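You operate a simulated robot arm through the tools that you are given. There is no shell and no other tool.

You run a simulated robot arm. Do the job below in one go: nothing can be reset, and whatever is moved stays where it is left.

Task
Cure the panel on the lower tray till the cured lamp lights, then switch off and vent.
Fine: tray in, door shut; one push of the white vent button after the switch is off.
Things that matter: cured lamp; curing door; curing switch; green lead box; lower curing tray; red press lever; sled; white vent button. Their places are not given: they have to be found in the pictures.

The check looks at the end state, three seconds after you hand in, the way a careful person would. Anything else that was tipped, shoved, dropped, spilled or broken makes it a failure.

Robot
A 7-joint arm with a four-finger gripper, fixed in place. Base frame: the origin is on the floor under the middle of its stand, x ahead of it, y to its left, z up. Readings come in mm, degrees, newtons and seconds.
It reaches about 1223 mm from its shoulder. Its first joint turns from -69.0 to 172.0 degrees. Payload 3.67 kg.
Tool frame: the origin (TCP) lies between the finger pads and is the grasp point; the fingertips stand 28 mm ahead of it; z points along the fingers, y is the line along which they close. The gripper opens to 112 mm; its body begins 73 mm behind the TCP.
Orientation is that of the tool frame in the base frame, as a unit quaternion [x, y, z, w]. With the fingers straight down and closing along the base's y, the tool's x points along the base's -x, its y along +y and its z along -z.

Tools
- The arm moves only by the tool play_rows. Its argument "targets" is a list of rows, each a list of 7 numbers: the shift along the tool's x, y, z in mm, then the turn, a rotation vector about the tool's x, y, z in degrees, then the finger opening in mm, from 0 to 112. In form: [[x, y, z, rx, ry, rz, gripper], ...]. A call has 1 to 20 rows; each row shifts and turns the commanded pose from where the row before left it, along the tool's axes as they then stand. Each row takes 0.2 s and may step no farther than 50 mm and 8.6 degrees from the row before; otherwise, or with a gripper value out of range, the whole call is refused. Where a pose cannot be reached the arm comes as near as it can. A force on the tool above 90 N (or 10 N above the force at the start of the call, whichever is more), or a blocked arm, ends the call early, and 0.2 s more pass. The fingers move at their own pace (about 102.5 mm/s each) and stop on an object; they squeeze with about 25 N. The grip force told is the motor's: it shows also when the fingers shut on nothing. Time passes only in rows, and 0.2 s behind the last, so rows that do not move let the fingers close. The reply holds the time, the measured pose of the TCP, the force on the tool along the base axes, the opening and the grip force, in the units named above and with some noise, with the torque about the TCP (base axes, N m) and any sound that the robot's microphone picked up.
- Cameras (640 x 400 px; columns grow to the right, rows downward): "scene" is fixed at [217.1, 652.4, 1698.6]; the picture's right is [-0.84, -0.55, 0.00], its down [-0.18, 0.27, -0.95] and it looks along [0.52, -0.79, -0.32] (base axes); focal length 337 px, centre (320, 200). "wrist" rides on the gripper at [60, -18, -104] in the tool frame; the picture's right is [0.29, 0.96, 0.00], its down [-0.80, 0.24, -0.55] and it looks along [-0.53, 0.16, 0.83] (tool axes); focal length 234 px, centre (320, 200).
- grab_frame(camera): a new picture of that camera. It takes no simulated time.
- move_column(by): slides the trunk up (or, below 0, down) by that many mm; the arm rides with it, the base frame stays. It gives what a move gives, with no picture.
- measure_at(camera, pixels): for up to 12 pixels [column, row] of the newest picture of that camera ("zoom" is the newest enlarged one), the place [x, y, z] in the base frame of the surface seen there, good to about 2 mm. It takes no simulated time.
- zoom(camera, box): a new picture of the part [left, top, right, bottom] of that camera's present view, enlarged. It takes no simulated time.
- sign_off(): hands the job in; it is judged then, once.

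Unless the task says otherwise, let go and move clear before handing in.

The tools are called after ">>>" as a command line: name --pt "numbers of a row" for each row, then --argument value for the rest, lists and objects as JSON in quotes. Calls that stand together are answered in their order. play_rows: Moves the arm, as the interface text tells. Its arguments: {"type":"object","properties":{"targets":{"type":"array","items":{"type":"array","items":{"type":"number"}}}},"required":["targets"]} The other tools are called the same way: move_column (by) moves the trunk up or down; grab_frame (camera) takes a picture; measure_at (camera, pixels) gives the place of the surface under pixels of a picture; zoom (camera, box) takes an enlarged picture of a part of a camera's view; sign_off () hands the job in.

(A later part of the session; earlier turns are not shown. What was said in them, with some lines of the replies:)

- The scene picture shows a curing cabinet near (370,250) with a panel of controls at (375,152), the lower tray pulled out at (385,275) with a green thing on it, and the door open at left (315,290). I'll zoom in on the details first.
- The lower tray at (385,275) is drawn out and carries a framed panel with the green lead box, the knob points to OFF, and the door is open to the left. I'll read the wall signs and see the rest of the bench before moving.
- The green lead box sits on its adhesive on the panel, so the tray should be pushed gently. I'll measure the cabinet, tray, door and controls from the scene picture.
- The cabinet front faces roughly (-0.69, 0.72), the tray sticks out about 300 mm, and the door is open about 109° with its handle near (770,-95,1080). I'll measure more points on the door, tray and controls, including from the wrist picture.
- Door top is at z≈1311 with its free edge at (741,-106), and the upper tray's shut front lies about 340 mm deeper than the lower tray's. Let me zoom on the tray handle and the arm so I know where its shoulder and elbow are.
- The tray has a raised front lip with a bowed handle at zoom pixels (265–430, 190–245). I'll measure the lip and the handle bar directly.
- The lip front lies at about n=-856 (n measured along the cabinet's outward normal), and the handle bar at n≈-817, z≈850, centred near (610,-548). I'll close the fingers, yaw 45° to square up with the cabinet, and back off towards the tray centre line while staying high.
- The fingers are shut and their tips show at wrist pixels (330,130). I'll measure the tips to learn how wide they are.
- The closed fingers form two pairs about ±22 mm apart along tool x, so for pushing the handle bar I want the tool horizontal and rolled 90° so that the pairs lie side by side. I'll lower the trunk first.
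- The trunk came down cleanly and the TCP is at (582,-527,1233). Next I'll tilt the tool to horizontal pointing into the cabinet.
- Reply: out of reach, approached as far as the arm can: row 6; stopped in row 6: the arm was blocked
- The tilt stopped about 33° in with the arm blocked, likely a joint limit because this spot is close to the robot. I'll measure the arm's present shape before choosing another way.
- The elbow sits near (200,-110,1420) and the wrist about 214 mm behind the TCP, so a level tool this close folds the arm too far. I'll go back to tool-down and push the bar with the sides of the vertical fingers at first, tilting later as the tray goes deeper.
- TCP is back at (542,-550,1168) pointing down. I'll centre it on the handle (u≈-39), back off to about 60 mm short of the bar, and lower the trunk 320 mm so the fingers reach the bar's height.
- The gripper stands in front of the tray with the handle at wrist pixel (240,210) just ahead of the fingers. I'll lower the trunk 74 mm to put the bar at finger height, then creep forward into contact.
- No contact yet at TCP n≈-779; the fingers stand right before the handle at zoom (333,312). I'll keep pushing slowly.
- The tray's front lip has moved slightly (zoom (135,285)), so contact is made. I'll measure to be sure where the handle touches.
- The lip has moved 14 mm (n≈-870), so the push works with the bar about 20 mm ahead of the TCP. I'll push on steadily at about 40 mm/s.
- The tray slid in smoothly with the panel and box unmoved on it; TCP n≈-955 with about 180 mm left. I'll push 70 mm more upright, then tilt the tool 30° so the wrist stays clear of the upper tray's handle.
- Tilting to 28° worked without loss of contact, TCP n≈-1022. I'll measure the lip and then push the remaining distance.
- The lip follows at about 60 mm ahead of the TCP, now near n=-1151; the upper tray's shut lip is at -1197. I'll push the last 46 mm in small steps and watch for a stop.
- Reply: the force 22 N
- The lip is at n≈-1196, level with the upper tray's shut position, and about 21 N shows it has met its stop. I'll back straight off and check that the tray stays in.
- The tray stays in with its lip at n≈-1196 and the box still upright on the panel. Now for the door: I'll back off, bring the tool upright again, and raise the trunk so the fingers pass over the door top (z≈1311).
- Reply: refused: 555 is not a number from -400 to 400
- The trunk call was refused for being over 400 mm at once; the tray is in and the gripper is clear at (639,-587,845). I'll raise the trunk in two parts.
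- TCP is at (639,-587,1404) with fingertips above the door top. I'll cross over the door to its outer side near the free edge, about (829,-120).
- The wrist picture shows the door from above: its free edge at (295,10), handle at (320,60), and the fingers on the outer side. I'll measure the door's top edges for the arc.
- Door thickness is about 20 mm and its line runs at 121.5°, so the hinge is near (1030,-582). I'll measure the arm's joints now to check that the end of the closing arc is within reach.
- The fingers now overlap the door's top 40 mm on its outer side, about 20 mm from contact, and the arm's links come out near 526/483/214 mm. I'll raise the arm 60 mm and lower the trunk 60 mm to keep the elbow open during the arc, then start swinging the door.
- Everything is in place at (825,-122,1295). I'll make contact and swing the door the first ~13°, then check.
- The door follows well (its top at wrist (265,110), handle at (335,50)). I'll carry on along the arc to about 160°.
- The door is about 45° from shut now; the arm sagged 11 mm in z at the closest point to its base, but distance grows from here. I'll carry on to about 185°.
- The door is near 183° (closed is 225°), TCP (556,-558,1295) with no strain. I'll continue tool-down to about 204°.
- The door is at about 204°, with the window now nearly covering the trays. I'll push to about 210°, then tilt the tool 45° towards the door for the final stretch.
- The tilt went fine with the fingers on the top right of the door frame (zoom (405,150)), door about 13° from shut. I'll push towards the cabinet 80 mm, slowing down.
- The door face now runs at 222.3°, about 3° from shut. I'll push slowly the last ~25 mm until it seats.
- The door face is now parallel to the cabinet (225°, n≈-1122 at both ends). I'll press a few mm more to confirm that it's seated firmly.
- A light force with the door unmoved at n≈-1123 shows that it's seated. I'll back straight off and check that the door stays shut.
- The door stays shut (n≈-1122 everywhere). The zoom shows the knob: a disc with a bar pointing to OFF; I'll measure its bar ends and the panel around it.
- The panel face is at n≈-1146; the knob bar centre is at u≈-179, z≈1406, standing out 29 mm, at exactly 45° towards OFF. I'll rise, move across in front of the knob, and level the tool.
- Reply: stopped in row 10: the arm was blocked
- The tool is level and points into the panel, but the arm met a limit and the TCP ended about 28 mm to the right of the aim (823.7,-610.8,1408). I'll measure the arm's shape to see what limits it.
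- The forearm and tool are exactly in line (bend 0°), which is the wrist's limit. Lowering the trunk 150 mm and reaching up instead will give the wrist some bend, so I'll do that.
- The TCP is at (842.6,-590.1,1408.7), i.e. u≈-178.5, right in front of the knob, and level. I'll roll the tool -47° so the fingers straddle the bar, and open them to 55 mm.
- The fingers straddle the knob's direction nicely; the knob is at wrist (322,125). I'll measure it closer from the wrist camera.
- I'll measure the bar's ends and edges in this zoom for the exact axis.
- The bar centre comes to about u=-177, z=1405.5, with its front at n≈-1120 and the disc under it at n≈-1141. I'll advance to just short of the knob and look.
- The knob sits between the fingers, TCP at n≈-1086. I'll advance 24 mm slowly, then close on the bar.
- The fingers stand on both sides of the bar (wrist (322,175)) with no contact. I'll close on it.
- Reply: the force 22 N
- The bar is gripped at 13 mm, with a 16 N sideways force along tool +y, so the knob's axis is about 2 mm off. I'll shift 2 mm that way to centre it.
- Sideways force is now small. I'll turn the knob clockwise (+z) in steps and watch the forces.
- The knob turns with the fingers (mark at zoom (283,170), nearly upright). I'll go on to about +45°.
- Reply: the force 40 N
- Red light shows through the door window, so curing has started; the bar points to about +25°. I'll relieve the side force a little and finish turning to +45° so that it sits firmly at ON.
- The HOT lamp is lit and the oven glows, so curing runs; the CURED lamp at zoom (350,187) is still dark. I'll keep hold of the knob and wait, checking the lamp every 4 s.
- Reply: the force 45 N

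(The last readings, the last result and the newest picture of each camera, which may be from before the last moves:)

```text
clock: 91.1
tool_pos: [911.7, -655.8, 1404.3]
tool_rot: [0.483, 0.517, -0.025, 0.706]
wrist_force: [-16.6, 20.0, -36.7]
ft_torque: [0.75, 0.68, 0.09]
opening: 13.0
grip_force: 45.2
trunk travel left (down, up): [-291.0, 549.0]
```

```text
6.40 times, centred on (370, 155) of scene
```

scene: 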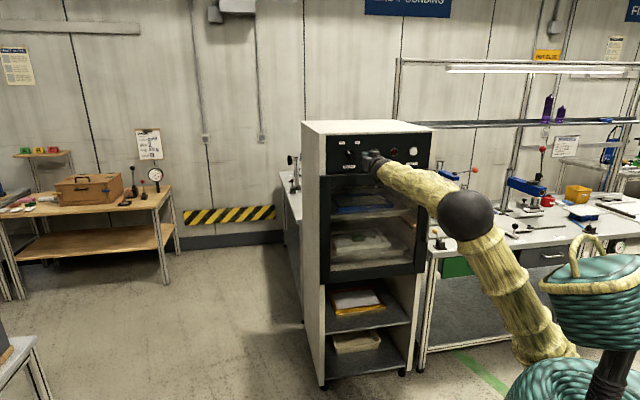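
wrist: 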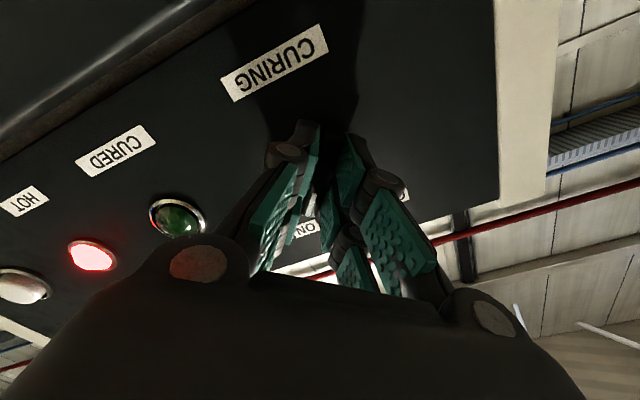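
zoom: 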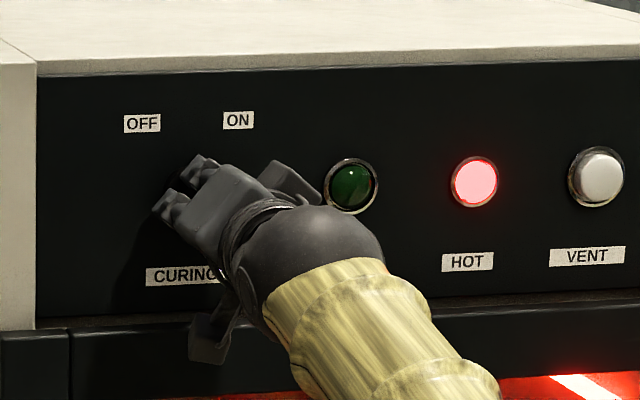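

CURED is still dark, and the held knob shows jittery forces, so I'll ease the fingers open around the knob while I wait.

>>> play_rows --pt "0 0 0 0 0 0 30" --pt "0 0 0 0 0 0 30" --pt "0 0 0 0 0 0 30" --pt "0 0 0 0 0 0 30" --pt "0 0 0 0 0 0 30" --pt "0 0 0 0 0 0 30" --pt "0 0 0 0 0 0 30" --pt "0 0 0 0 0 0 30" --pt "0 0 0 0 0 0 30" --pt "0 0 0 0 0 0 30"

>>> zoom --camera "scene" --box '[320, 130, 420, 180]'

>>> grab_frame --camera "wrist"

```text
clock: 93.3
tool_pos: [910.1, -655.5, 1405.8]
tool_rot: [0.482, 0.517, -0.024, 0.707]
wrist_force: [0.3, -0.4, 0.8]
ft_torque: [0.01, -0.04, -0.02]
opening: 29.9
grip_force: 0.2
trunk travel left (down, up): [-291.0, 549.0]
```

```text
6.40 times, centred on (370, 155) of scene
```

zoom: 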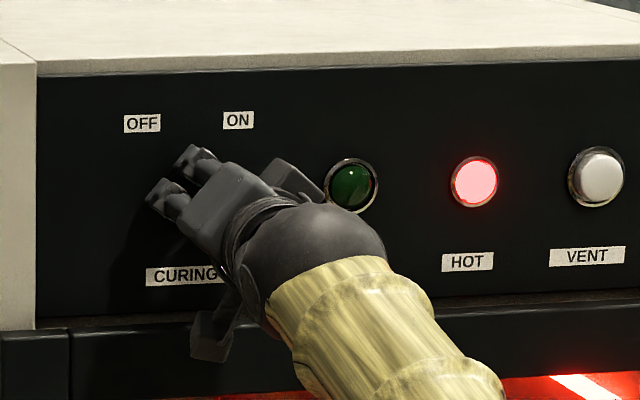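

```text
taken
```

wrist: 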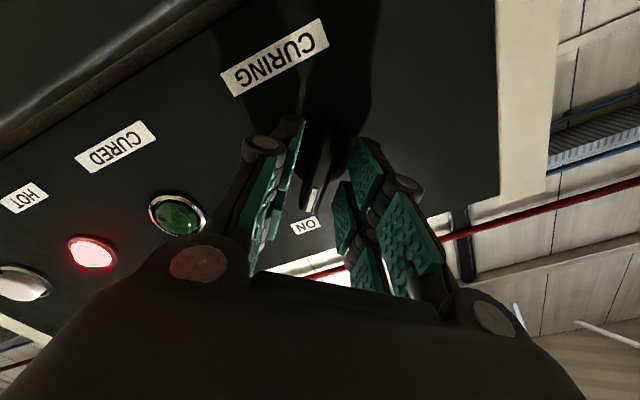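

The knob stays at ON (its mark points at ON at wrist (312,195)), the fingers are free, and HOT is lit. I'll keep waiting.

>>> play_rows --pt "0 0 0 0 0 0 30" --pt "0 0 0 0 0 0 30" --pt "0 0 0 0 0 0 30" --pt "0 0 0 0 0 0 30" --pt "0 0 0 0 0 0 30" --pt "0 0 0 0 0 0 30" --pt "0 0 0 0 0 0 30" --pt "0 0 0 0 0 0 30" --pt "0 0 0 0 0 0 30" --pt "0 0 0 0 0 0 30" --pt "0 0 0 0 0 0 30" --pt "0 0 0 0 0 0 30" --pt "0 0 0 0 0 0 30" --pt "0 0 0 0 0 0 30" --pt "0 0 0 0 0 0 30" --pt "0 0 0 0 0 0 30" --pt "0 0 0 0 0 0 30" --pt "0 0 0 0 0 0 30" --pt "0 0 0 0 0 0 30" --pt "0 0 0 0 0 0 30"

>>> zoom --camera "scene" --box '[320, 130, 420, 180]'

```text
clock: 97.5
tool_pos: [910.0, -656.0, 1406.3]
tool_rot: [0.483, 0.516, -0.025, 0.707]
wrist_force: [-0.6, -0.1, -0.9]
ft_torque: [-0.02, 0.01, -0.01]
opening: 30.2
grip_force: 0.0
trunk travel left (down, up): [-291.0, 549.0]
```

```text
6.40 times, centred on (370, 155) of scene
```

zoom: 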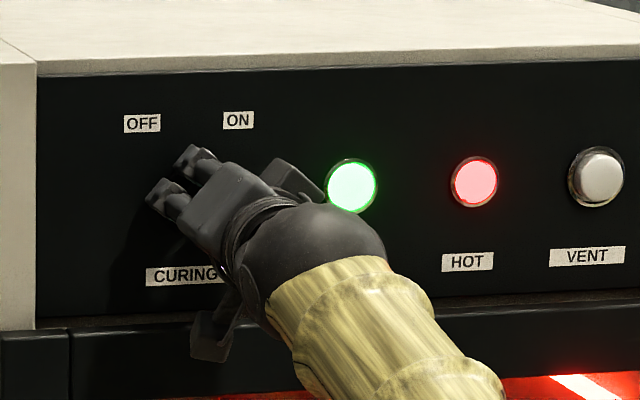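

The CURED lamp is lit (zoom (350,187)). I'll grip the knob again right away and turn it back to OFF.

>>> play_rows --pt "0 0 0 0 0 0 12" --pt "0 0 0 0 0 0 0" --pt "0 0 0 0 0 0 0" --pt "0 0 0 0 0 -5.8 0" --pt "0 0 0 0 0 -5.8 0" --pt "0.5 -1 0 0 0 -5.8 0" --pt "0.5 -1 0 0 0 -5.8 0" --pt "0 0 0 0 0 -5.8 0" --pt "0 0 0 0 0 -5.8 0" --pt "0 0 0 0 0 -5.8 0" --pt "0 0 0 0 0 -5.8 0" --pt "0 0 0 0 0 -5.8 0" --pt "0 0 0 0 0 -5.8 0" --pt "0 0 0 0 0 -5.8 0" --pt "0 0 0 0 0 -5.8 0" --pt "0 0 0 0 0 -5.8 0" --pt "0 0 0 0 0 -5.8 0" --pt "0 0 0 0 0 -5.8 0" --pt "0 0 0 0 0 0 0"

>>> zoom --camera "scene" --box '[320, 130, 420, 180]'

>>> grab_frame --camera "wrist"

```text
clock: 101.5
tool_pos: [909.6, -654.8, 1405.0]
tool_rot: [-0.006, 0.707, -0.504, 0.497]
wrist_force: [20.5, -8.6, 27.3]
ft_torque: [1.09, -1.99, 0.25]
opening: 13.6
grip_force: 45.6
trunk travel left (down, up): [-291.0, 549.0]
```

```text
6.40 times, centred on (370, 155) of scene
```

zoom: 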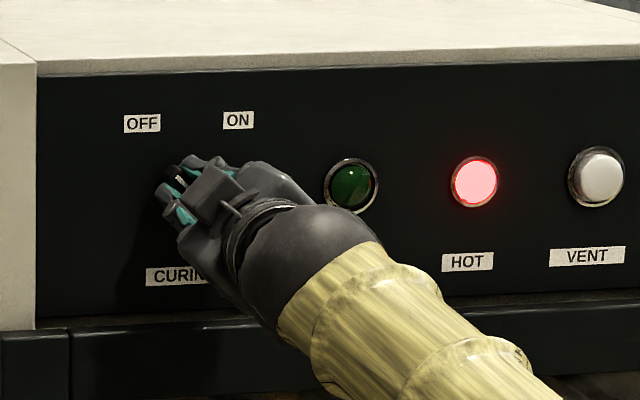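

```text
taken
```

wrist: 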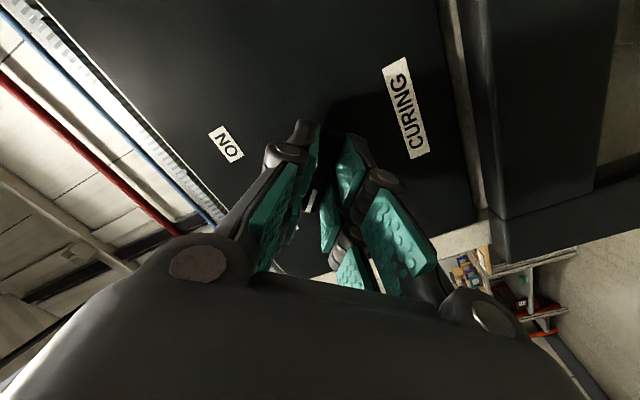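

The knob is back at OFF, the glow is gone, and only HOT is lit, which the vent should clear. I'll open the fingers and back straight off the knob.

>>> play_rows --pt "0 0 0 0 0 0 30" --pt "0 0 0 0 0 0 55" --pt "0 0 0 0 0 0 55" --pt "0 0 0 0 0 0 55" --pt "0 0 -8 0 0 0 55" --pt "0 0 -12 0 0 0 55" --pt "0 0 -20 0 0 0 55" --pt "0 0 -20 0 0 0 55" --pt "0 0 -20 0 0 0 55" --pt "0 0 0 0 0 0 55"

>>> zoom --camera "scene" --box '[320, 130, 420, 180]'

>>> grab_frame --camera "wrist"

```text
clock: 103.7
tool_pos: [852.6, -602.2, 1403.2]
tool_rot: [-0.006, 0.707, -0.503, 0.497]
wrist_force: [0.0, 0.8, -0.2]
ft_torque: [0.03, 0.0, 0.01]
opening: 55.1
grip_force: 0.1
trunk travel left (down, up): [-291.0, 549.0]
```

```text
6.40 times, centred on (370, 155) of scene
```

zoom: 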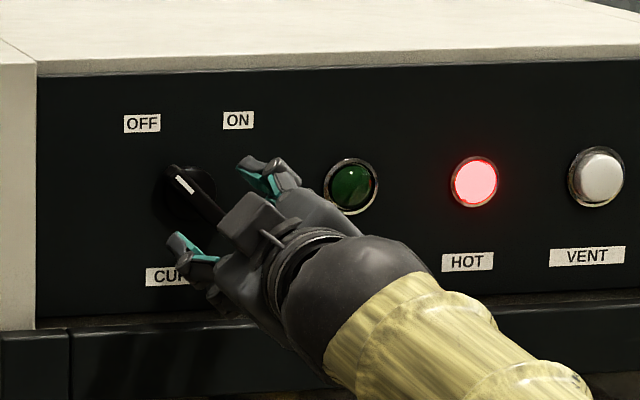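

```text
taken
```

wrist: 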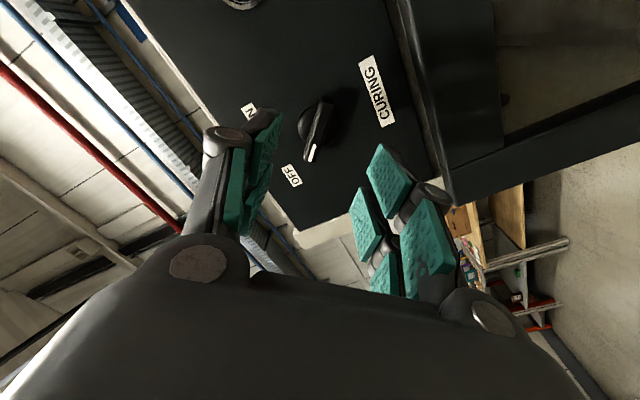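

The knob rests at OFF exactly as at the start. Next I'll close the fingers, roll the tool back so its pairs stand one above the other, and move across in front of the VENT button (u≈+124, z≈1410), staying well off the panel.

>>> play_rows --pt "0 0 -10 0 0 7.6 40" --pt "0 0 -5 0 0 7.6 20" --pt "0 0 0 0 0 7.6 0" --pt "0 0 0 0 0 7.6 0" --pt "0 0 0 0 0 7.6 0" --pt "0 0 0 0 0 7.6 0" --pt "0 0 0 0 0 0 0"

>>> play_rows --pt "-4 -30 0 0 0 0 0" --pt "-4 -40 0 0 0 0 0" --pt "-4 -40 0 0 0 0 0" --pt "-4 -40 0 0 0 0 0" --pt "-4 -40 0 0 0 0 0" --pt "-4 -40 0 0 0 0 0" --pt "-2 -40 0 0 0 0 0" --pt "0 -31 0 0 0 0 0" --pt "0 0 0 0 0 0 0"

>>> grab_frame --camera "wrist"

>>> grab_frame --camera "scene"

```text
clock: 105.3
tool_pos: [842.6, -589.6, 1403.2]
tool_rot: [0.269, 0.654, -0.272, 0.653]
wrist_force: [-0.2, 0.1, -0.3]
ft_torque: [0.01, 0.01, 0.0]
opening: 0.0
grip_force: 25.0
trunk travel left (down, up): [-291.0, 549.0]
```

```text
clock: 107.3
tool_pos: [629.5, -803.4, 1431.3]
tool_rot: [0.268, 0.654, -0.272, 0.653]
wrist_force: [-1.1, 0.7, -0.2]
ft_torque: [0.0, 0.01, 0.01]
opening: 0.1
grip_force: 25.0
trunk travel left (down, up): [-291.0, 549.0]
```

```text
taken
```

wrist: 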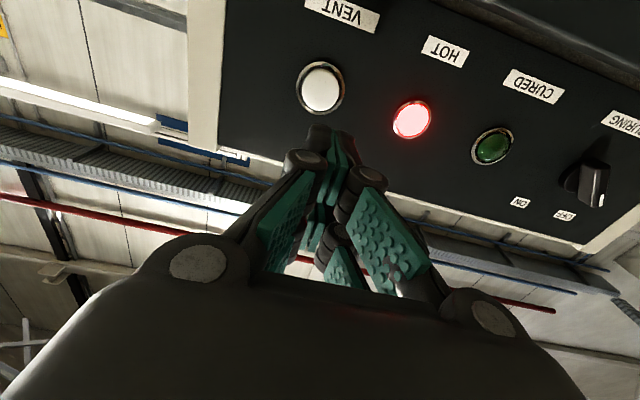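

```text
taken
```

scene: 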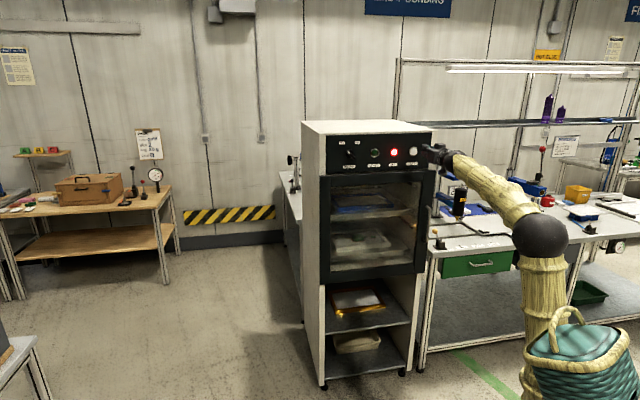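

The tool is level in front of the VENT button (wrist (320,88)). I'll measure the fingertips and the button from the wrist picture to aim the lower finger pair.

>>> zoom --camera "wrist" --box '[270, 50, 390, 190]'

>>> measure_at --camera "wrist" --pixels '[[321, 88], [321, 72], [321, 104], [305, 88], [337, 88], [318, 132], [345, 135], [332, 132], [328, 150], [340, 150], [320, 140], [350, 145]]'

```text
2.86 times, centred on (330, 120) of wrist
```

zoom: 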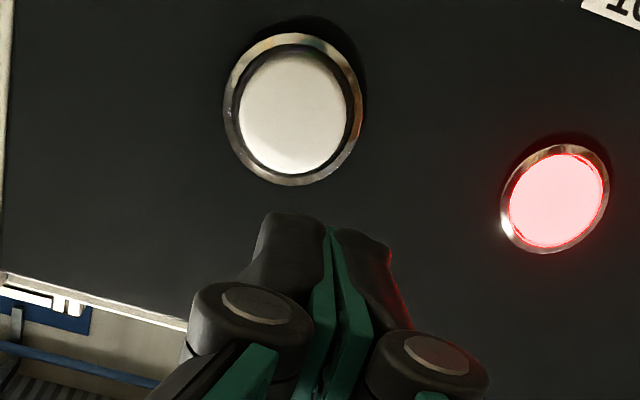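

```text
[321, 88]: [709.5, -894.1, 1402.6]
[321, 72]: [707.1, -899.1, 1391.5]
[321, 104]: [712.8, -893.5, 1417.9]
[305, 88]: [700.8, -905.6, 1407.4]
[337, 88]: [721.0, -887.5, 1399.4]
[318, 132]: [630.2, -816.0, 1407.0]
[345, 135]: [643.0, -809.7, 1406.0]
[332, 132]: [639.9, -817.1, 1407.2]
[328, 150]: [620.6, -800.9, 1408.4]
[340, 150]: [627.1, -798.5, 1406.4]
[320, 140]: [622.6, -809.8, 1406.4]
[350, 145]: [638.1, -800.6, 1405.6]
```

The lower finger pair's underside is at x≈+25 of the tool, and the button cap centre comes out at about u=129, z=1404.5. I'll measure the rim, so I know how far the cap stands proud of it.

>>> measure_at --camera "zoom" --pixels '[[229, 110], [236, 75], [350, 75], [358, 110], [293, 180], [293, 38], [293, 112], [250, 110], [335, 110], [293, 70], [293, 150], [200, 110]]'

>>> zoom --camera "scene" --box '[390, 130, 460, 180]'

>>> measure_at --camera "zoom" --pixels '[[190, 177], [185, 177], [205, 177], [160, 177], [340, 120], [325, 125], [320, 150], [350, 180]]'

```text
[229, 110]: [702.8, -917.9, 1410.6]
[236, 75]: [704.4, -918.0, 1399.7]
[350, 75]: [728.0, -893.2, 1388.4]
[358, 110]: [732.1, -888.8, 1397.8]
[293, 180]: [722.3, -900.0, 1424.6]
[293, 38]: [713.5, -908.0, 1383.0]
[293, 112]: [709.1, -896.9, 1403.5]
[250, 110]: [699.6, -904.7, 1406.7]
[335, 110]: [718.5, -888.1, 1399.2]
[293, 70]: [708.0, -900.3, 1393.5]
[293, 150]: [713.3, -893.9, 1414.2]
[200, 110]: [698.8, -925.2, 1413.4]
```

```text
8.00 times, centred on (425, 155) of scene
```

zoom: 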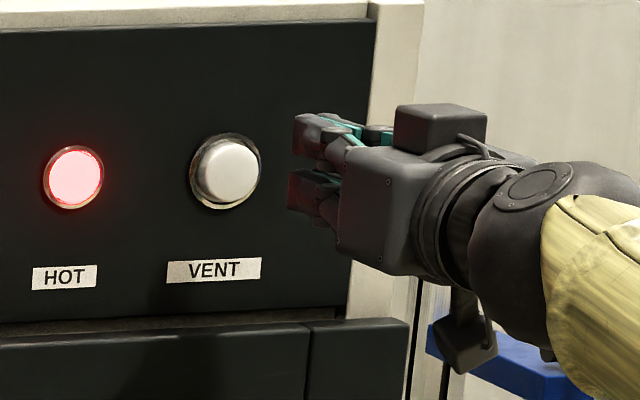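

```text
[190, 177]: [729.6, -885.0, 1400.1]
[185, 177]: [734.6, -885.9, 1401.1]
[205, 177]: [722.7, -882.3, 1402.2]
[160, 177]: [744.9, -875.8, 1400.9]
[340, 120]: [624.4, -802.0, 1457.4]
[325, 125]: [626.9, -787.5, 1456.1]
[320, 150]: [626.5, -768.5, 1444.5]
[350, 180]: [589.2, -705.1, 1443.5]
```

The rim lies flush with the panel, centred at u≈131, z≈1404, and the cap stands about 12 mm proud. I'll line up the lower finger pair with the cap and close to about 13 mm.

>>> play_rows --pt "3 -3 10 0 0 0 0" --pt "3 -3 15 0 0 0 0" --pt "3.3 -2 15 0 0 0 0" --pt "0 0 15 0 0 0 0" --pt "0 0 15 0 0 0 0" --pt "0 0 10 0 0 0 0" --pt "0 0 0 0 0 0 0"

>>> zoom --camera "wrist" --box '[270, 50, 390, 190]'

>>> zoom --camera "scene" --box '[390, 130, 460, 180]'

```text
clock: 108.9
tool_pos: [678.5, -864.4, 1423.2]
tool_rot: [0.269, 0.654, -0.272, 0.653]
wrist_force: [-0.7, 0.1, -0.4]
ft_torque: [-0.01, 0.0, 0.05]
opening: 0.0
grip_force: 24.6
trunk travel left (down, up): [-291.0, 549.0]
```

```text
2.86 times, centred on (330, 120) of wrist
```

zoom: 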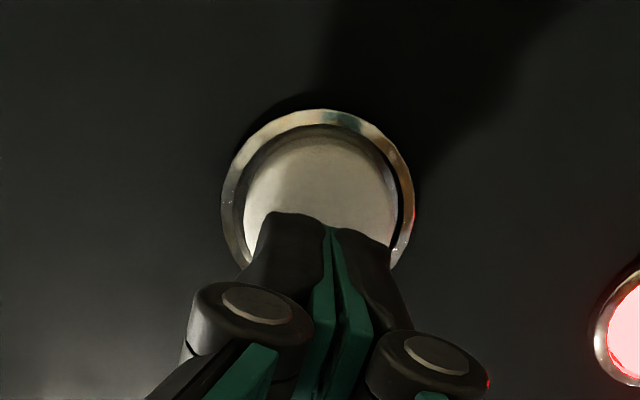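

```text
8.00 times, centred on (425, 155) of scene
```

zoom: 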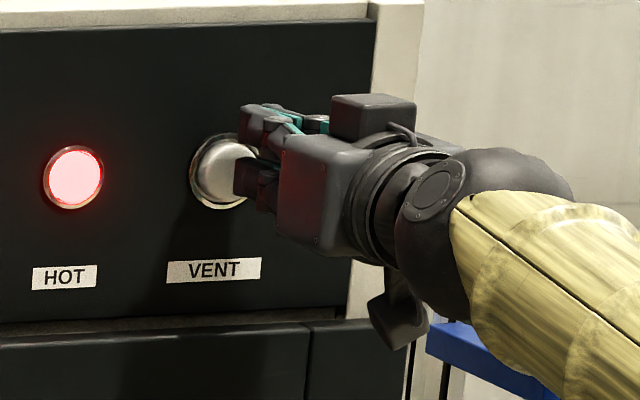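

The lower pair is centred on the cap (wrist zoom (330,230)), about 15 mm away. I'll press in slowly, and hold to read the result.

>>> play_rows --pt "0 0 4 0 0 0 0" --pt "0 0 4 0 0 0 0" --pt "0 0 4 0 0 0 0" --pt "0 0 3 0 0 0 0" --pt "0 0 2 0 0 0 0" --pt "0 0 2 0 0 0 0" --pt "0 0 0 0 0 0 0"

>>> zoom --camera "scene" --box '[390, 130, 460, 180]'

```text
clock: 110.5
tool_pos: [694.4, -878.2, 1421.5]
tool_rot: [0.268, 0.654, -0.272, 0.653]
wrist_force: [-2.3, -0.1, 0.2]
ft_torque: [0.0, 0.0, -0.02]
opening: 0.2
grip_force: 25.6
trunk travel left (down, up): [-291.0, 549.0]
```

```text
8.00 times, centred on (425, 155) of scene
```

zoom: 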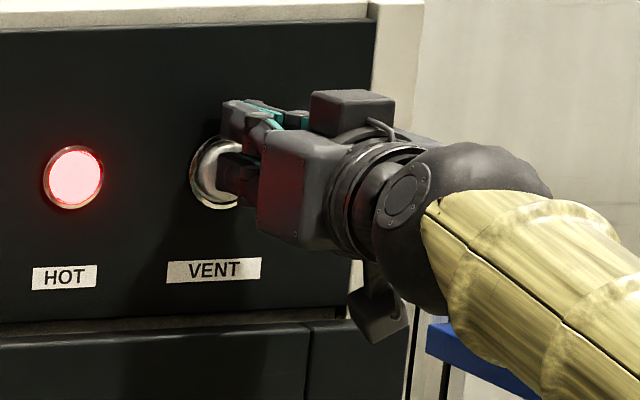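

The force is only about 2 N and HOT is still lit, so the button is barely pressed. Without letting go, I'll press a little further.

>>> play_rows --pt "0 0 1.5 0 0 0 0" --pt "0 0 1.5 0 0 0 0" --pt "0 0 0 0 0 0 0"

>>> zoom --camera "scene" --box '[390, 130, 460, 180]'

```text
clock: 111.3
tool_pos: [696.2, -879.4, 1423.6]
tool_rot: [0.269, 0.654, -0.274, 0.652]
wrist_force: [-2.4, 3.0, -0.4]
ft_torque: [0.0, 0.09, 0.03]
opening: 6.1
grip_force: 35.8
trunk travel left (down, up): [-291.0, 549.0]
heard: click
```

```text
8.00 times, centred on (425, 155) of scene
```

zoom: 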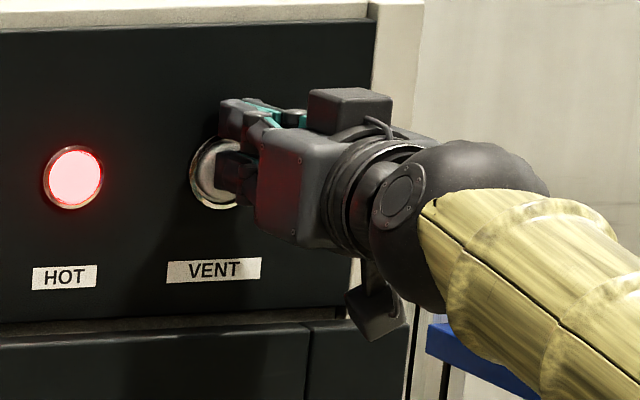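

A click was heard, so the vent push has registered. I'll pull straight back off the button in one motion and look at the lamps.

>>> play_rows --pt "0 0 -10 0 0 0 0" --pt "0 0 -15 0 0 0 0" --pt "0 0 -20 0 0 0 0" --pt "0 0 -25 0 0 0 0" --pt "0 0 -30 0 0 0 0" --pt "0 0 0 0 0 0 0"

>>> grab_frame --camera "scene"

>>> zoom --camera "scene" --box '[320, 120, 440, 190]'

```text
clock: 112.7
tool_pos: [626.6, -810.5, 1419.1]
tool_rot: [0.269, 0.654, -0.273, 0.652]
wrist_force: [0.0, -1.0, 0.6]
ft_torque: [-0.01, 0.01, 0.02]
opening: 0.0
grip_force: 35.4
trunk travel left (down, up): [-291.0, 549.0]
```

```text
taken
```

scene: 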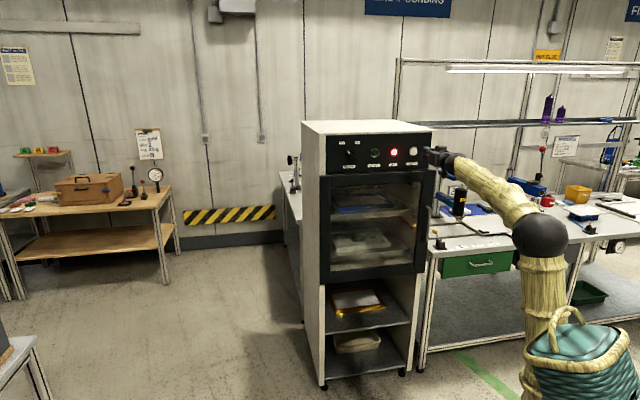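

```text
5.33 times, centred on (380, 155) of scene
```

zoom: 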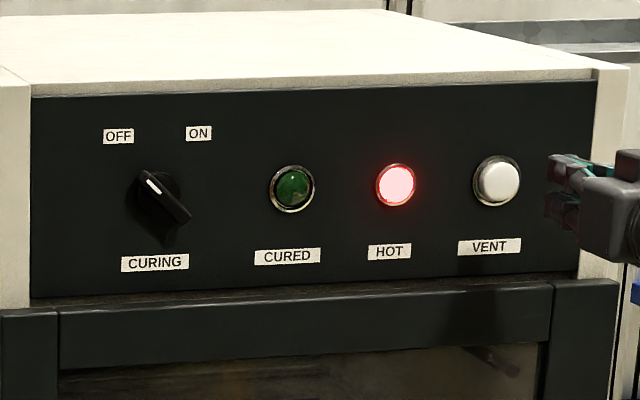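

The knob is at OFF, the door shut, and HOT still lit while it vents. I'll move further clear and wait to see HOT go out.

>>> play_rows --pt "0 0 -20 0 0 0 0" --pt "0 0 -20 0 0 0 0" --pt "0 0 0 0 0 0 0" --pt "0 0 0 0 0 0 0" --pt "0 0 0 0 0 0 0" --pt "0 0 0 0 0 0 0" --pt "0 0 0 0 0 0 0" --pt "0 0 0 0 0 0 0" --pt "0 0 0 0 0 0 0" --pt "0 0 0 0 0 0 0" --pt "0 0 0 0 0 0 0" --pt "0 0 0 0 0 0 0" --pt "0 0 0 0 0 0 0" --pt "0 0 0 0 0 0 0" --pt "0 0 0 0 0 0 0" --pt "0 0 0 0 0 0 0"

>>> zoom --camera "scene" --box '[320, 120, 440, 190]'

```text
clock: 116.1
tool_pos: [597.2, -780.3, 1421.7]
tool_rot: [0.269, 0.654, -0.273, 0.653]
wrist_force: [-0.8, -0.4, -0.7]
ft_torque: [0.0, 0.0, -0.01]
opening: 0.0
grip_force: 35.9
trunk travel left (down, up): [-291.0, 549.0]
```

```text
5.33 times, centred on (380, 155) of scene
```

zoom: 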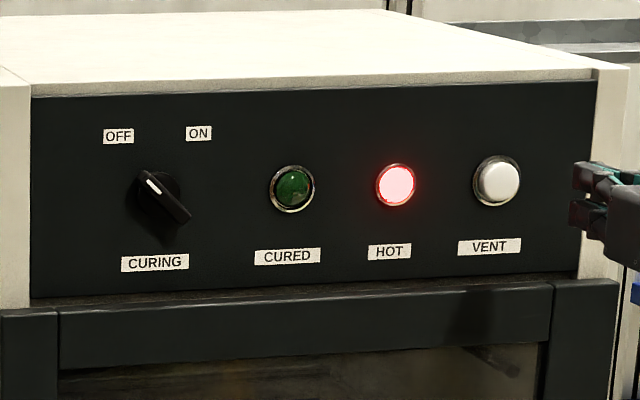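

HOT is still lit about 5 s after the push. I'll wait on.

>>> play_rows --pt "0 0 0 0 0 0 0" --pt "0 0 0 0 0 0 0" --pt "0 0 0 0 0 0 0" --pt "0 0 0 0 0 0 0" --pt "0 0 0 0 0 0 0" --pt "0 0 0 0 0 0 0" --pt "0 0 0 0 0 0 0" --pt "0 0 0 0 0 0 0" --pt "0 0 0 0 0 0 0" --pt "0 0 0 0 0 0 0" --pt "0 0 0 0 0 0 0" --pt "0 0 0 0 0 0 0" --pt "0 0 0 0 0 0 0" --pt "0 0 0 0 0 0 0" --pt "0 0 0 0 0 0 0" --pt "0 0 0 0 0 0 0" --pt "0 0 0 0 0 0 0" --pt "0 0 0 0 0 0 0" --pt "0 0 0 0 0 0 0" --pt "0 0 0 0 0 0 0"

>>> play_rows --pt "0 0 0 0 0 0 0" --pt "0 0 0 0 0 0 0" --pt "0 0 0 0 0 0 0" --pt "0 0 0 0 0 0 0" --pt "0 0 0 0 0 0 0" --pt "0 0 0 0 0 0 0" --pt "0 0 0 0 0 0 0" --pt "0 0 0 0 0 0 0" --pt "0 0 0 0 0 0 0" --pt "0 0 0 0 0 0 0" --pt "0 0 0 0 0 0 0" --pt "0 0 0 0 0 0 0" --pt "0 0 0 0 0 0 0" --pt "0 0 0 0 0 0 0" --pt "0 0 0 0 0 0 0" --pt "0 0 0 0 0 0 0" --pt "0 0 0 0 0 0 0" --pt "0 0 0 0 0 0 0" --pt "0 0 0 0 0 0 0" --pt "0 0 0 0 0 0 0"

>>> zoom --camera "scene" --box '[320, 120, 440, 190]'

```text
clock: 120.3
tool_pos: [596.2, -781.5, 1422.1]
tool_rot: [0.268, 0.654, -0.272, 0.653]
wrist_force: [0.2, 0.2, 1.2]
ft_torque: [-0.01, 0.01, 0.03]
opening: 0.0
grip_force: 35.4
trunk travel left (down, up): [-291.0, 549.0]
```

```text
clock: 124.5
tool_pos: [597.7, -781.6, 1421.0]
tool_rot: [0.269, 0.654, -0.272, 0.653]
wrist_force: [-0.6, 1.0, -0.5]
ft_torque: [0.01, 0.03, 0.0]
opening: 0.0
grip_force: 35.9
trunk travel left (down, up): [-291.0, 549.0]
```

```text
5.33 times, centred on (380, 155) of scene
```

zoom: 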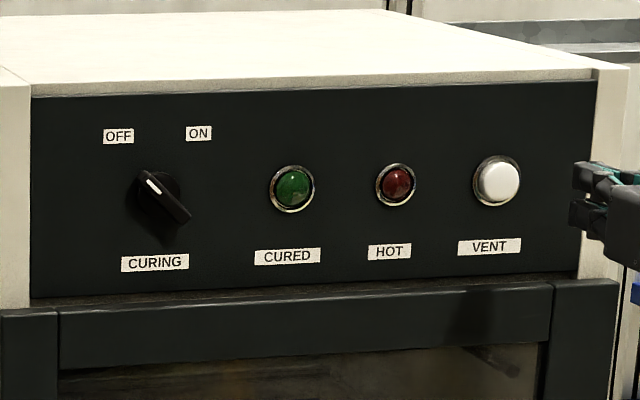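

HOT has gone out, so the vent worked; the knob is at OFF. I'll check the door, the tray through the window, and the surroundings before handing in.

>>> zoom --camera "scene" --box '[290, 160, 450, 300]'

>>> measure_at --camera "scene" --pixels '[[322, 240], [325, 280], [360, 178], [400, 175], [420, 200], [412, 265], [340, 275], [380, 271]]'

>>> zoom --camera "scene" --box '[420, 140, 640, 300]'

```text
2.86 times, centred on (370, 230) of scene
```

zoom: 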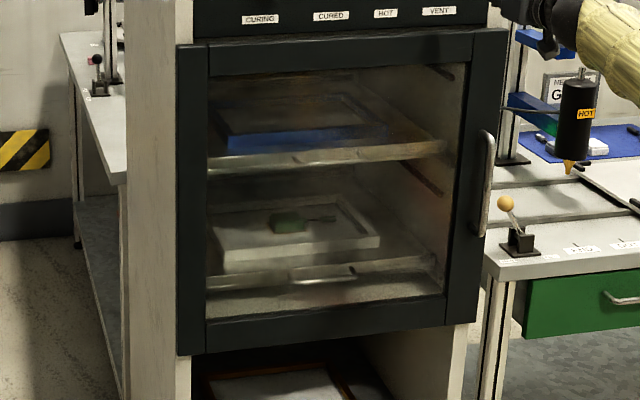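

```text
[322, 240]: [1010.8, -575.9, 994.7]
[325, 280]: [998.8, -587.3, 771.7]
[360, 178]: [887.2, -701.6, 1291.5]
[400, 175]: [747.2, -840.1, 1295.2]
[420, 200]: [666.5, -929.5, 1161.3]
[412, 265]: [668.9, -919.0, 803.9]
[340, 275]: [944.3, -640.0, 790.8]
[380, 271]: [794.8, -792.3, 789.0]
```

```text
2.50 times, centred on (530, 220) of scene
```

zoom: 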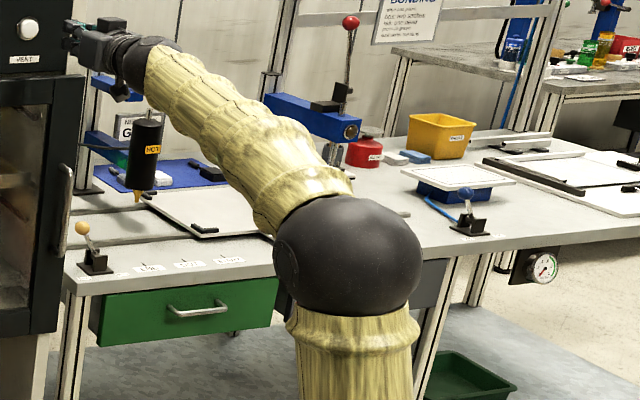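

The door face reads n≈-1122 all over (shut), the tray with panel and green box sits in place behind the window at zoom (295,240), and the switch is OFF. HOT and CURED are dark and the bench is untouched. The gripper is empty and about 150 mm clear, so I'll hand in.

>>> sign_off

```text
The job is handed in.
```

The panel on the lower tray is cured and the job is handed in. I have not seen the result of the check.

- **Tray:** it is pushed fully in, level with the upper tray. The panel and green lead box look undisturbed through the door window.
- **Door:** it is shut and stayed shut after I let go. The door face measures flat against the cabinet.
- **Curing:** I switched on with the door closed and waited until the CURED lamp lit. I turned the knob back to OFF within about 4 seconds of seeing it.
- **Vent:** I pushed the white button once after switching off and heard one click. The HOT lamp was out when I checked about 13 seconds later.

Nothing on the bench looks moved. The gripper is empty and about 150 mm clear of the cabinet.
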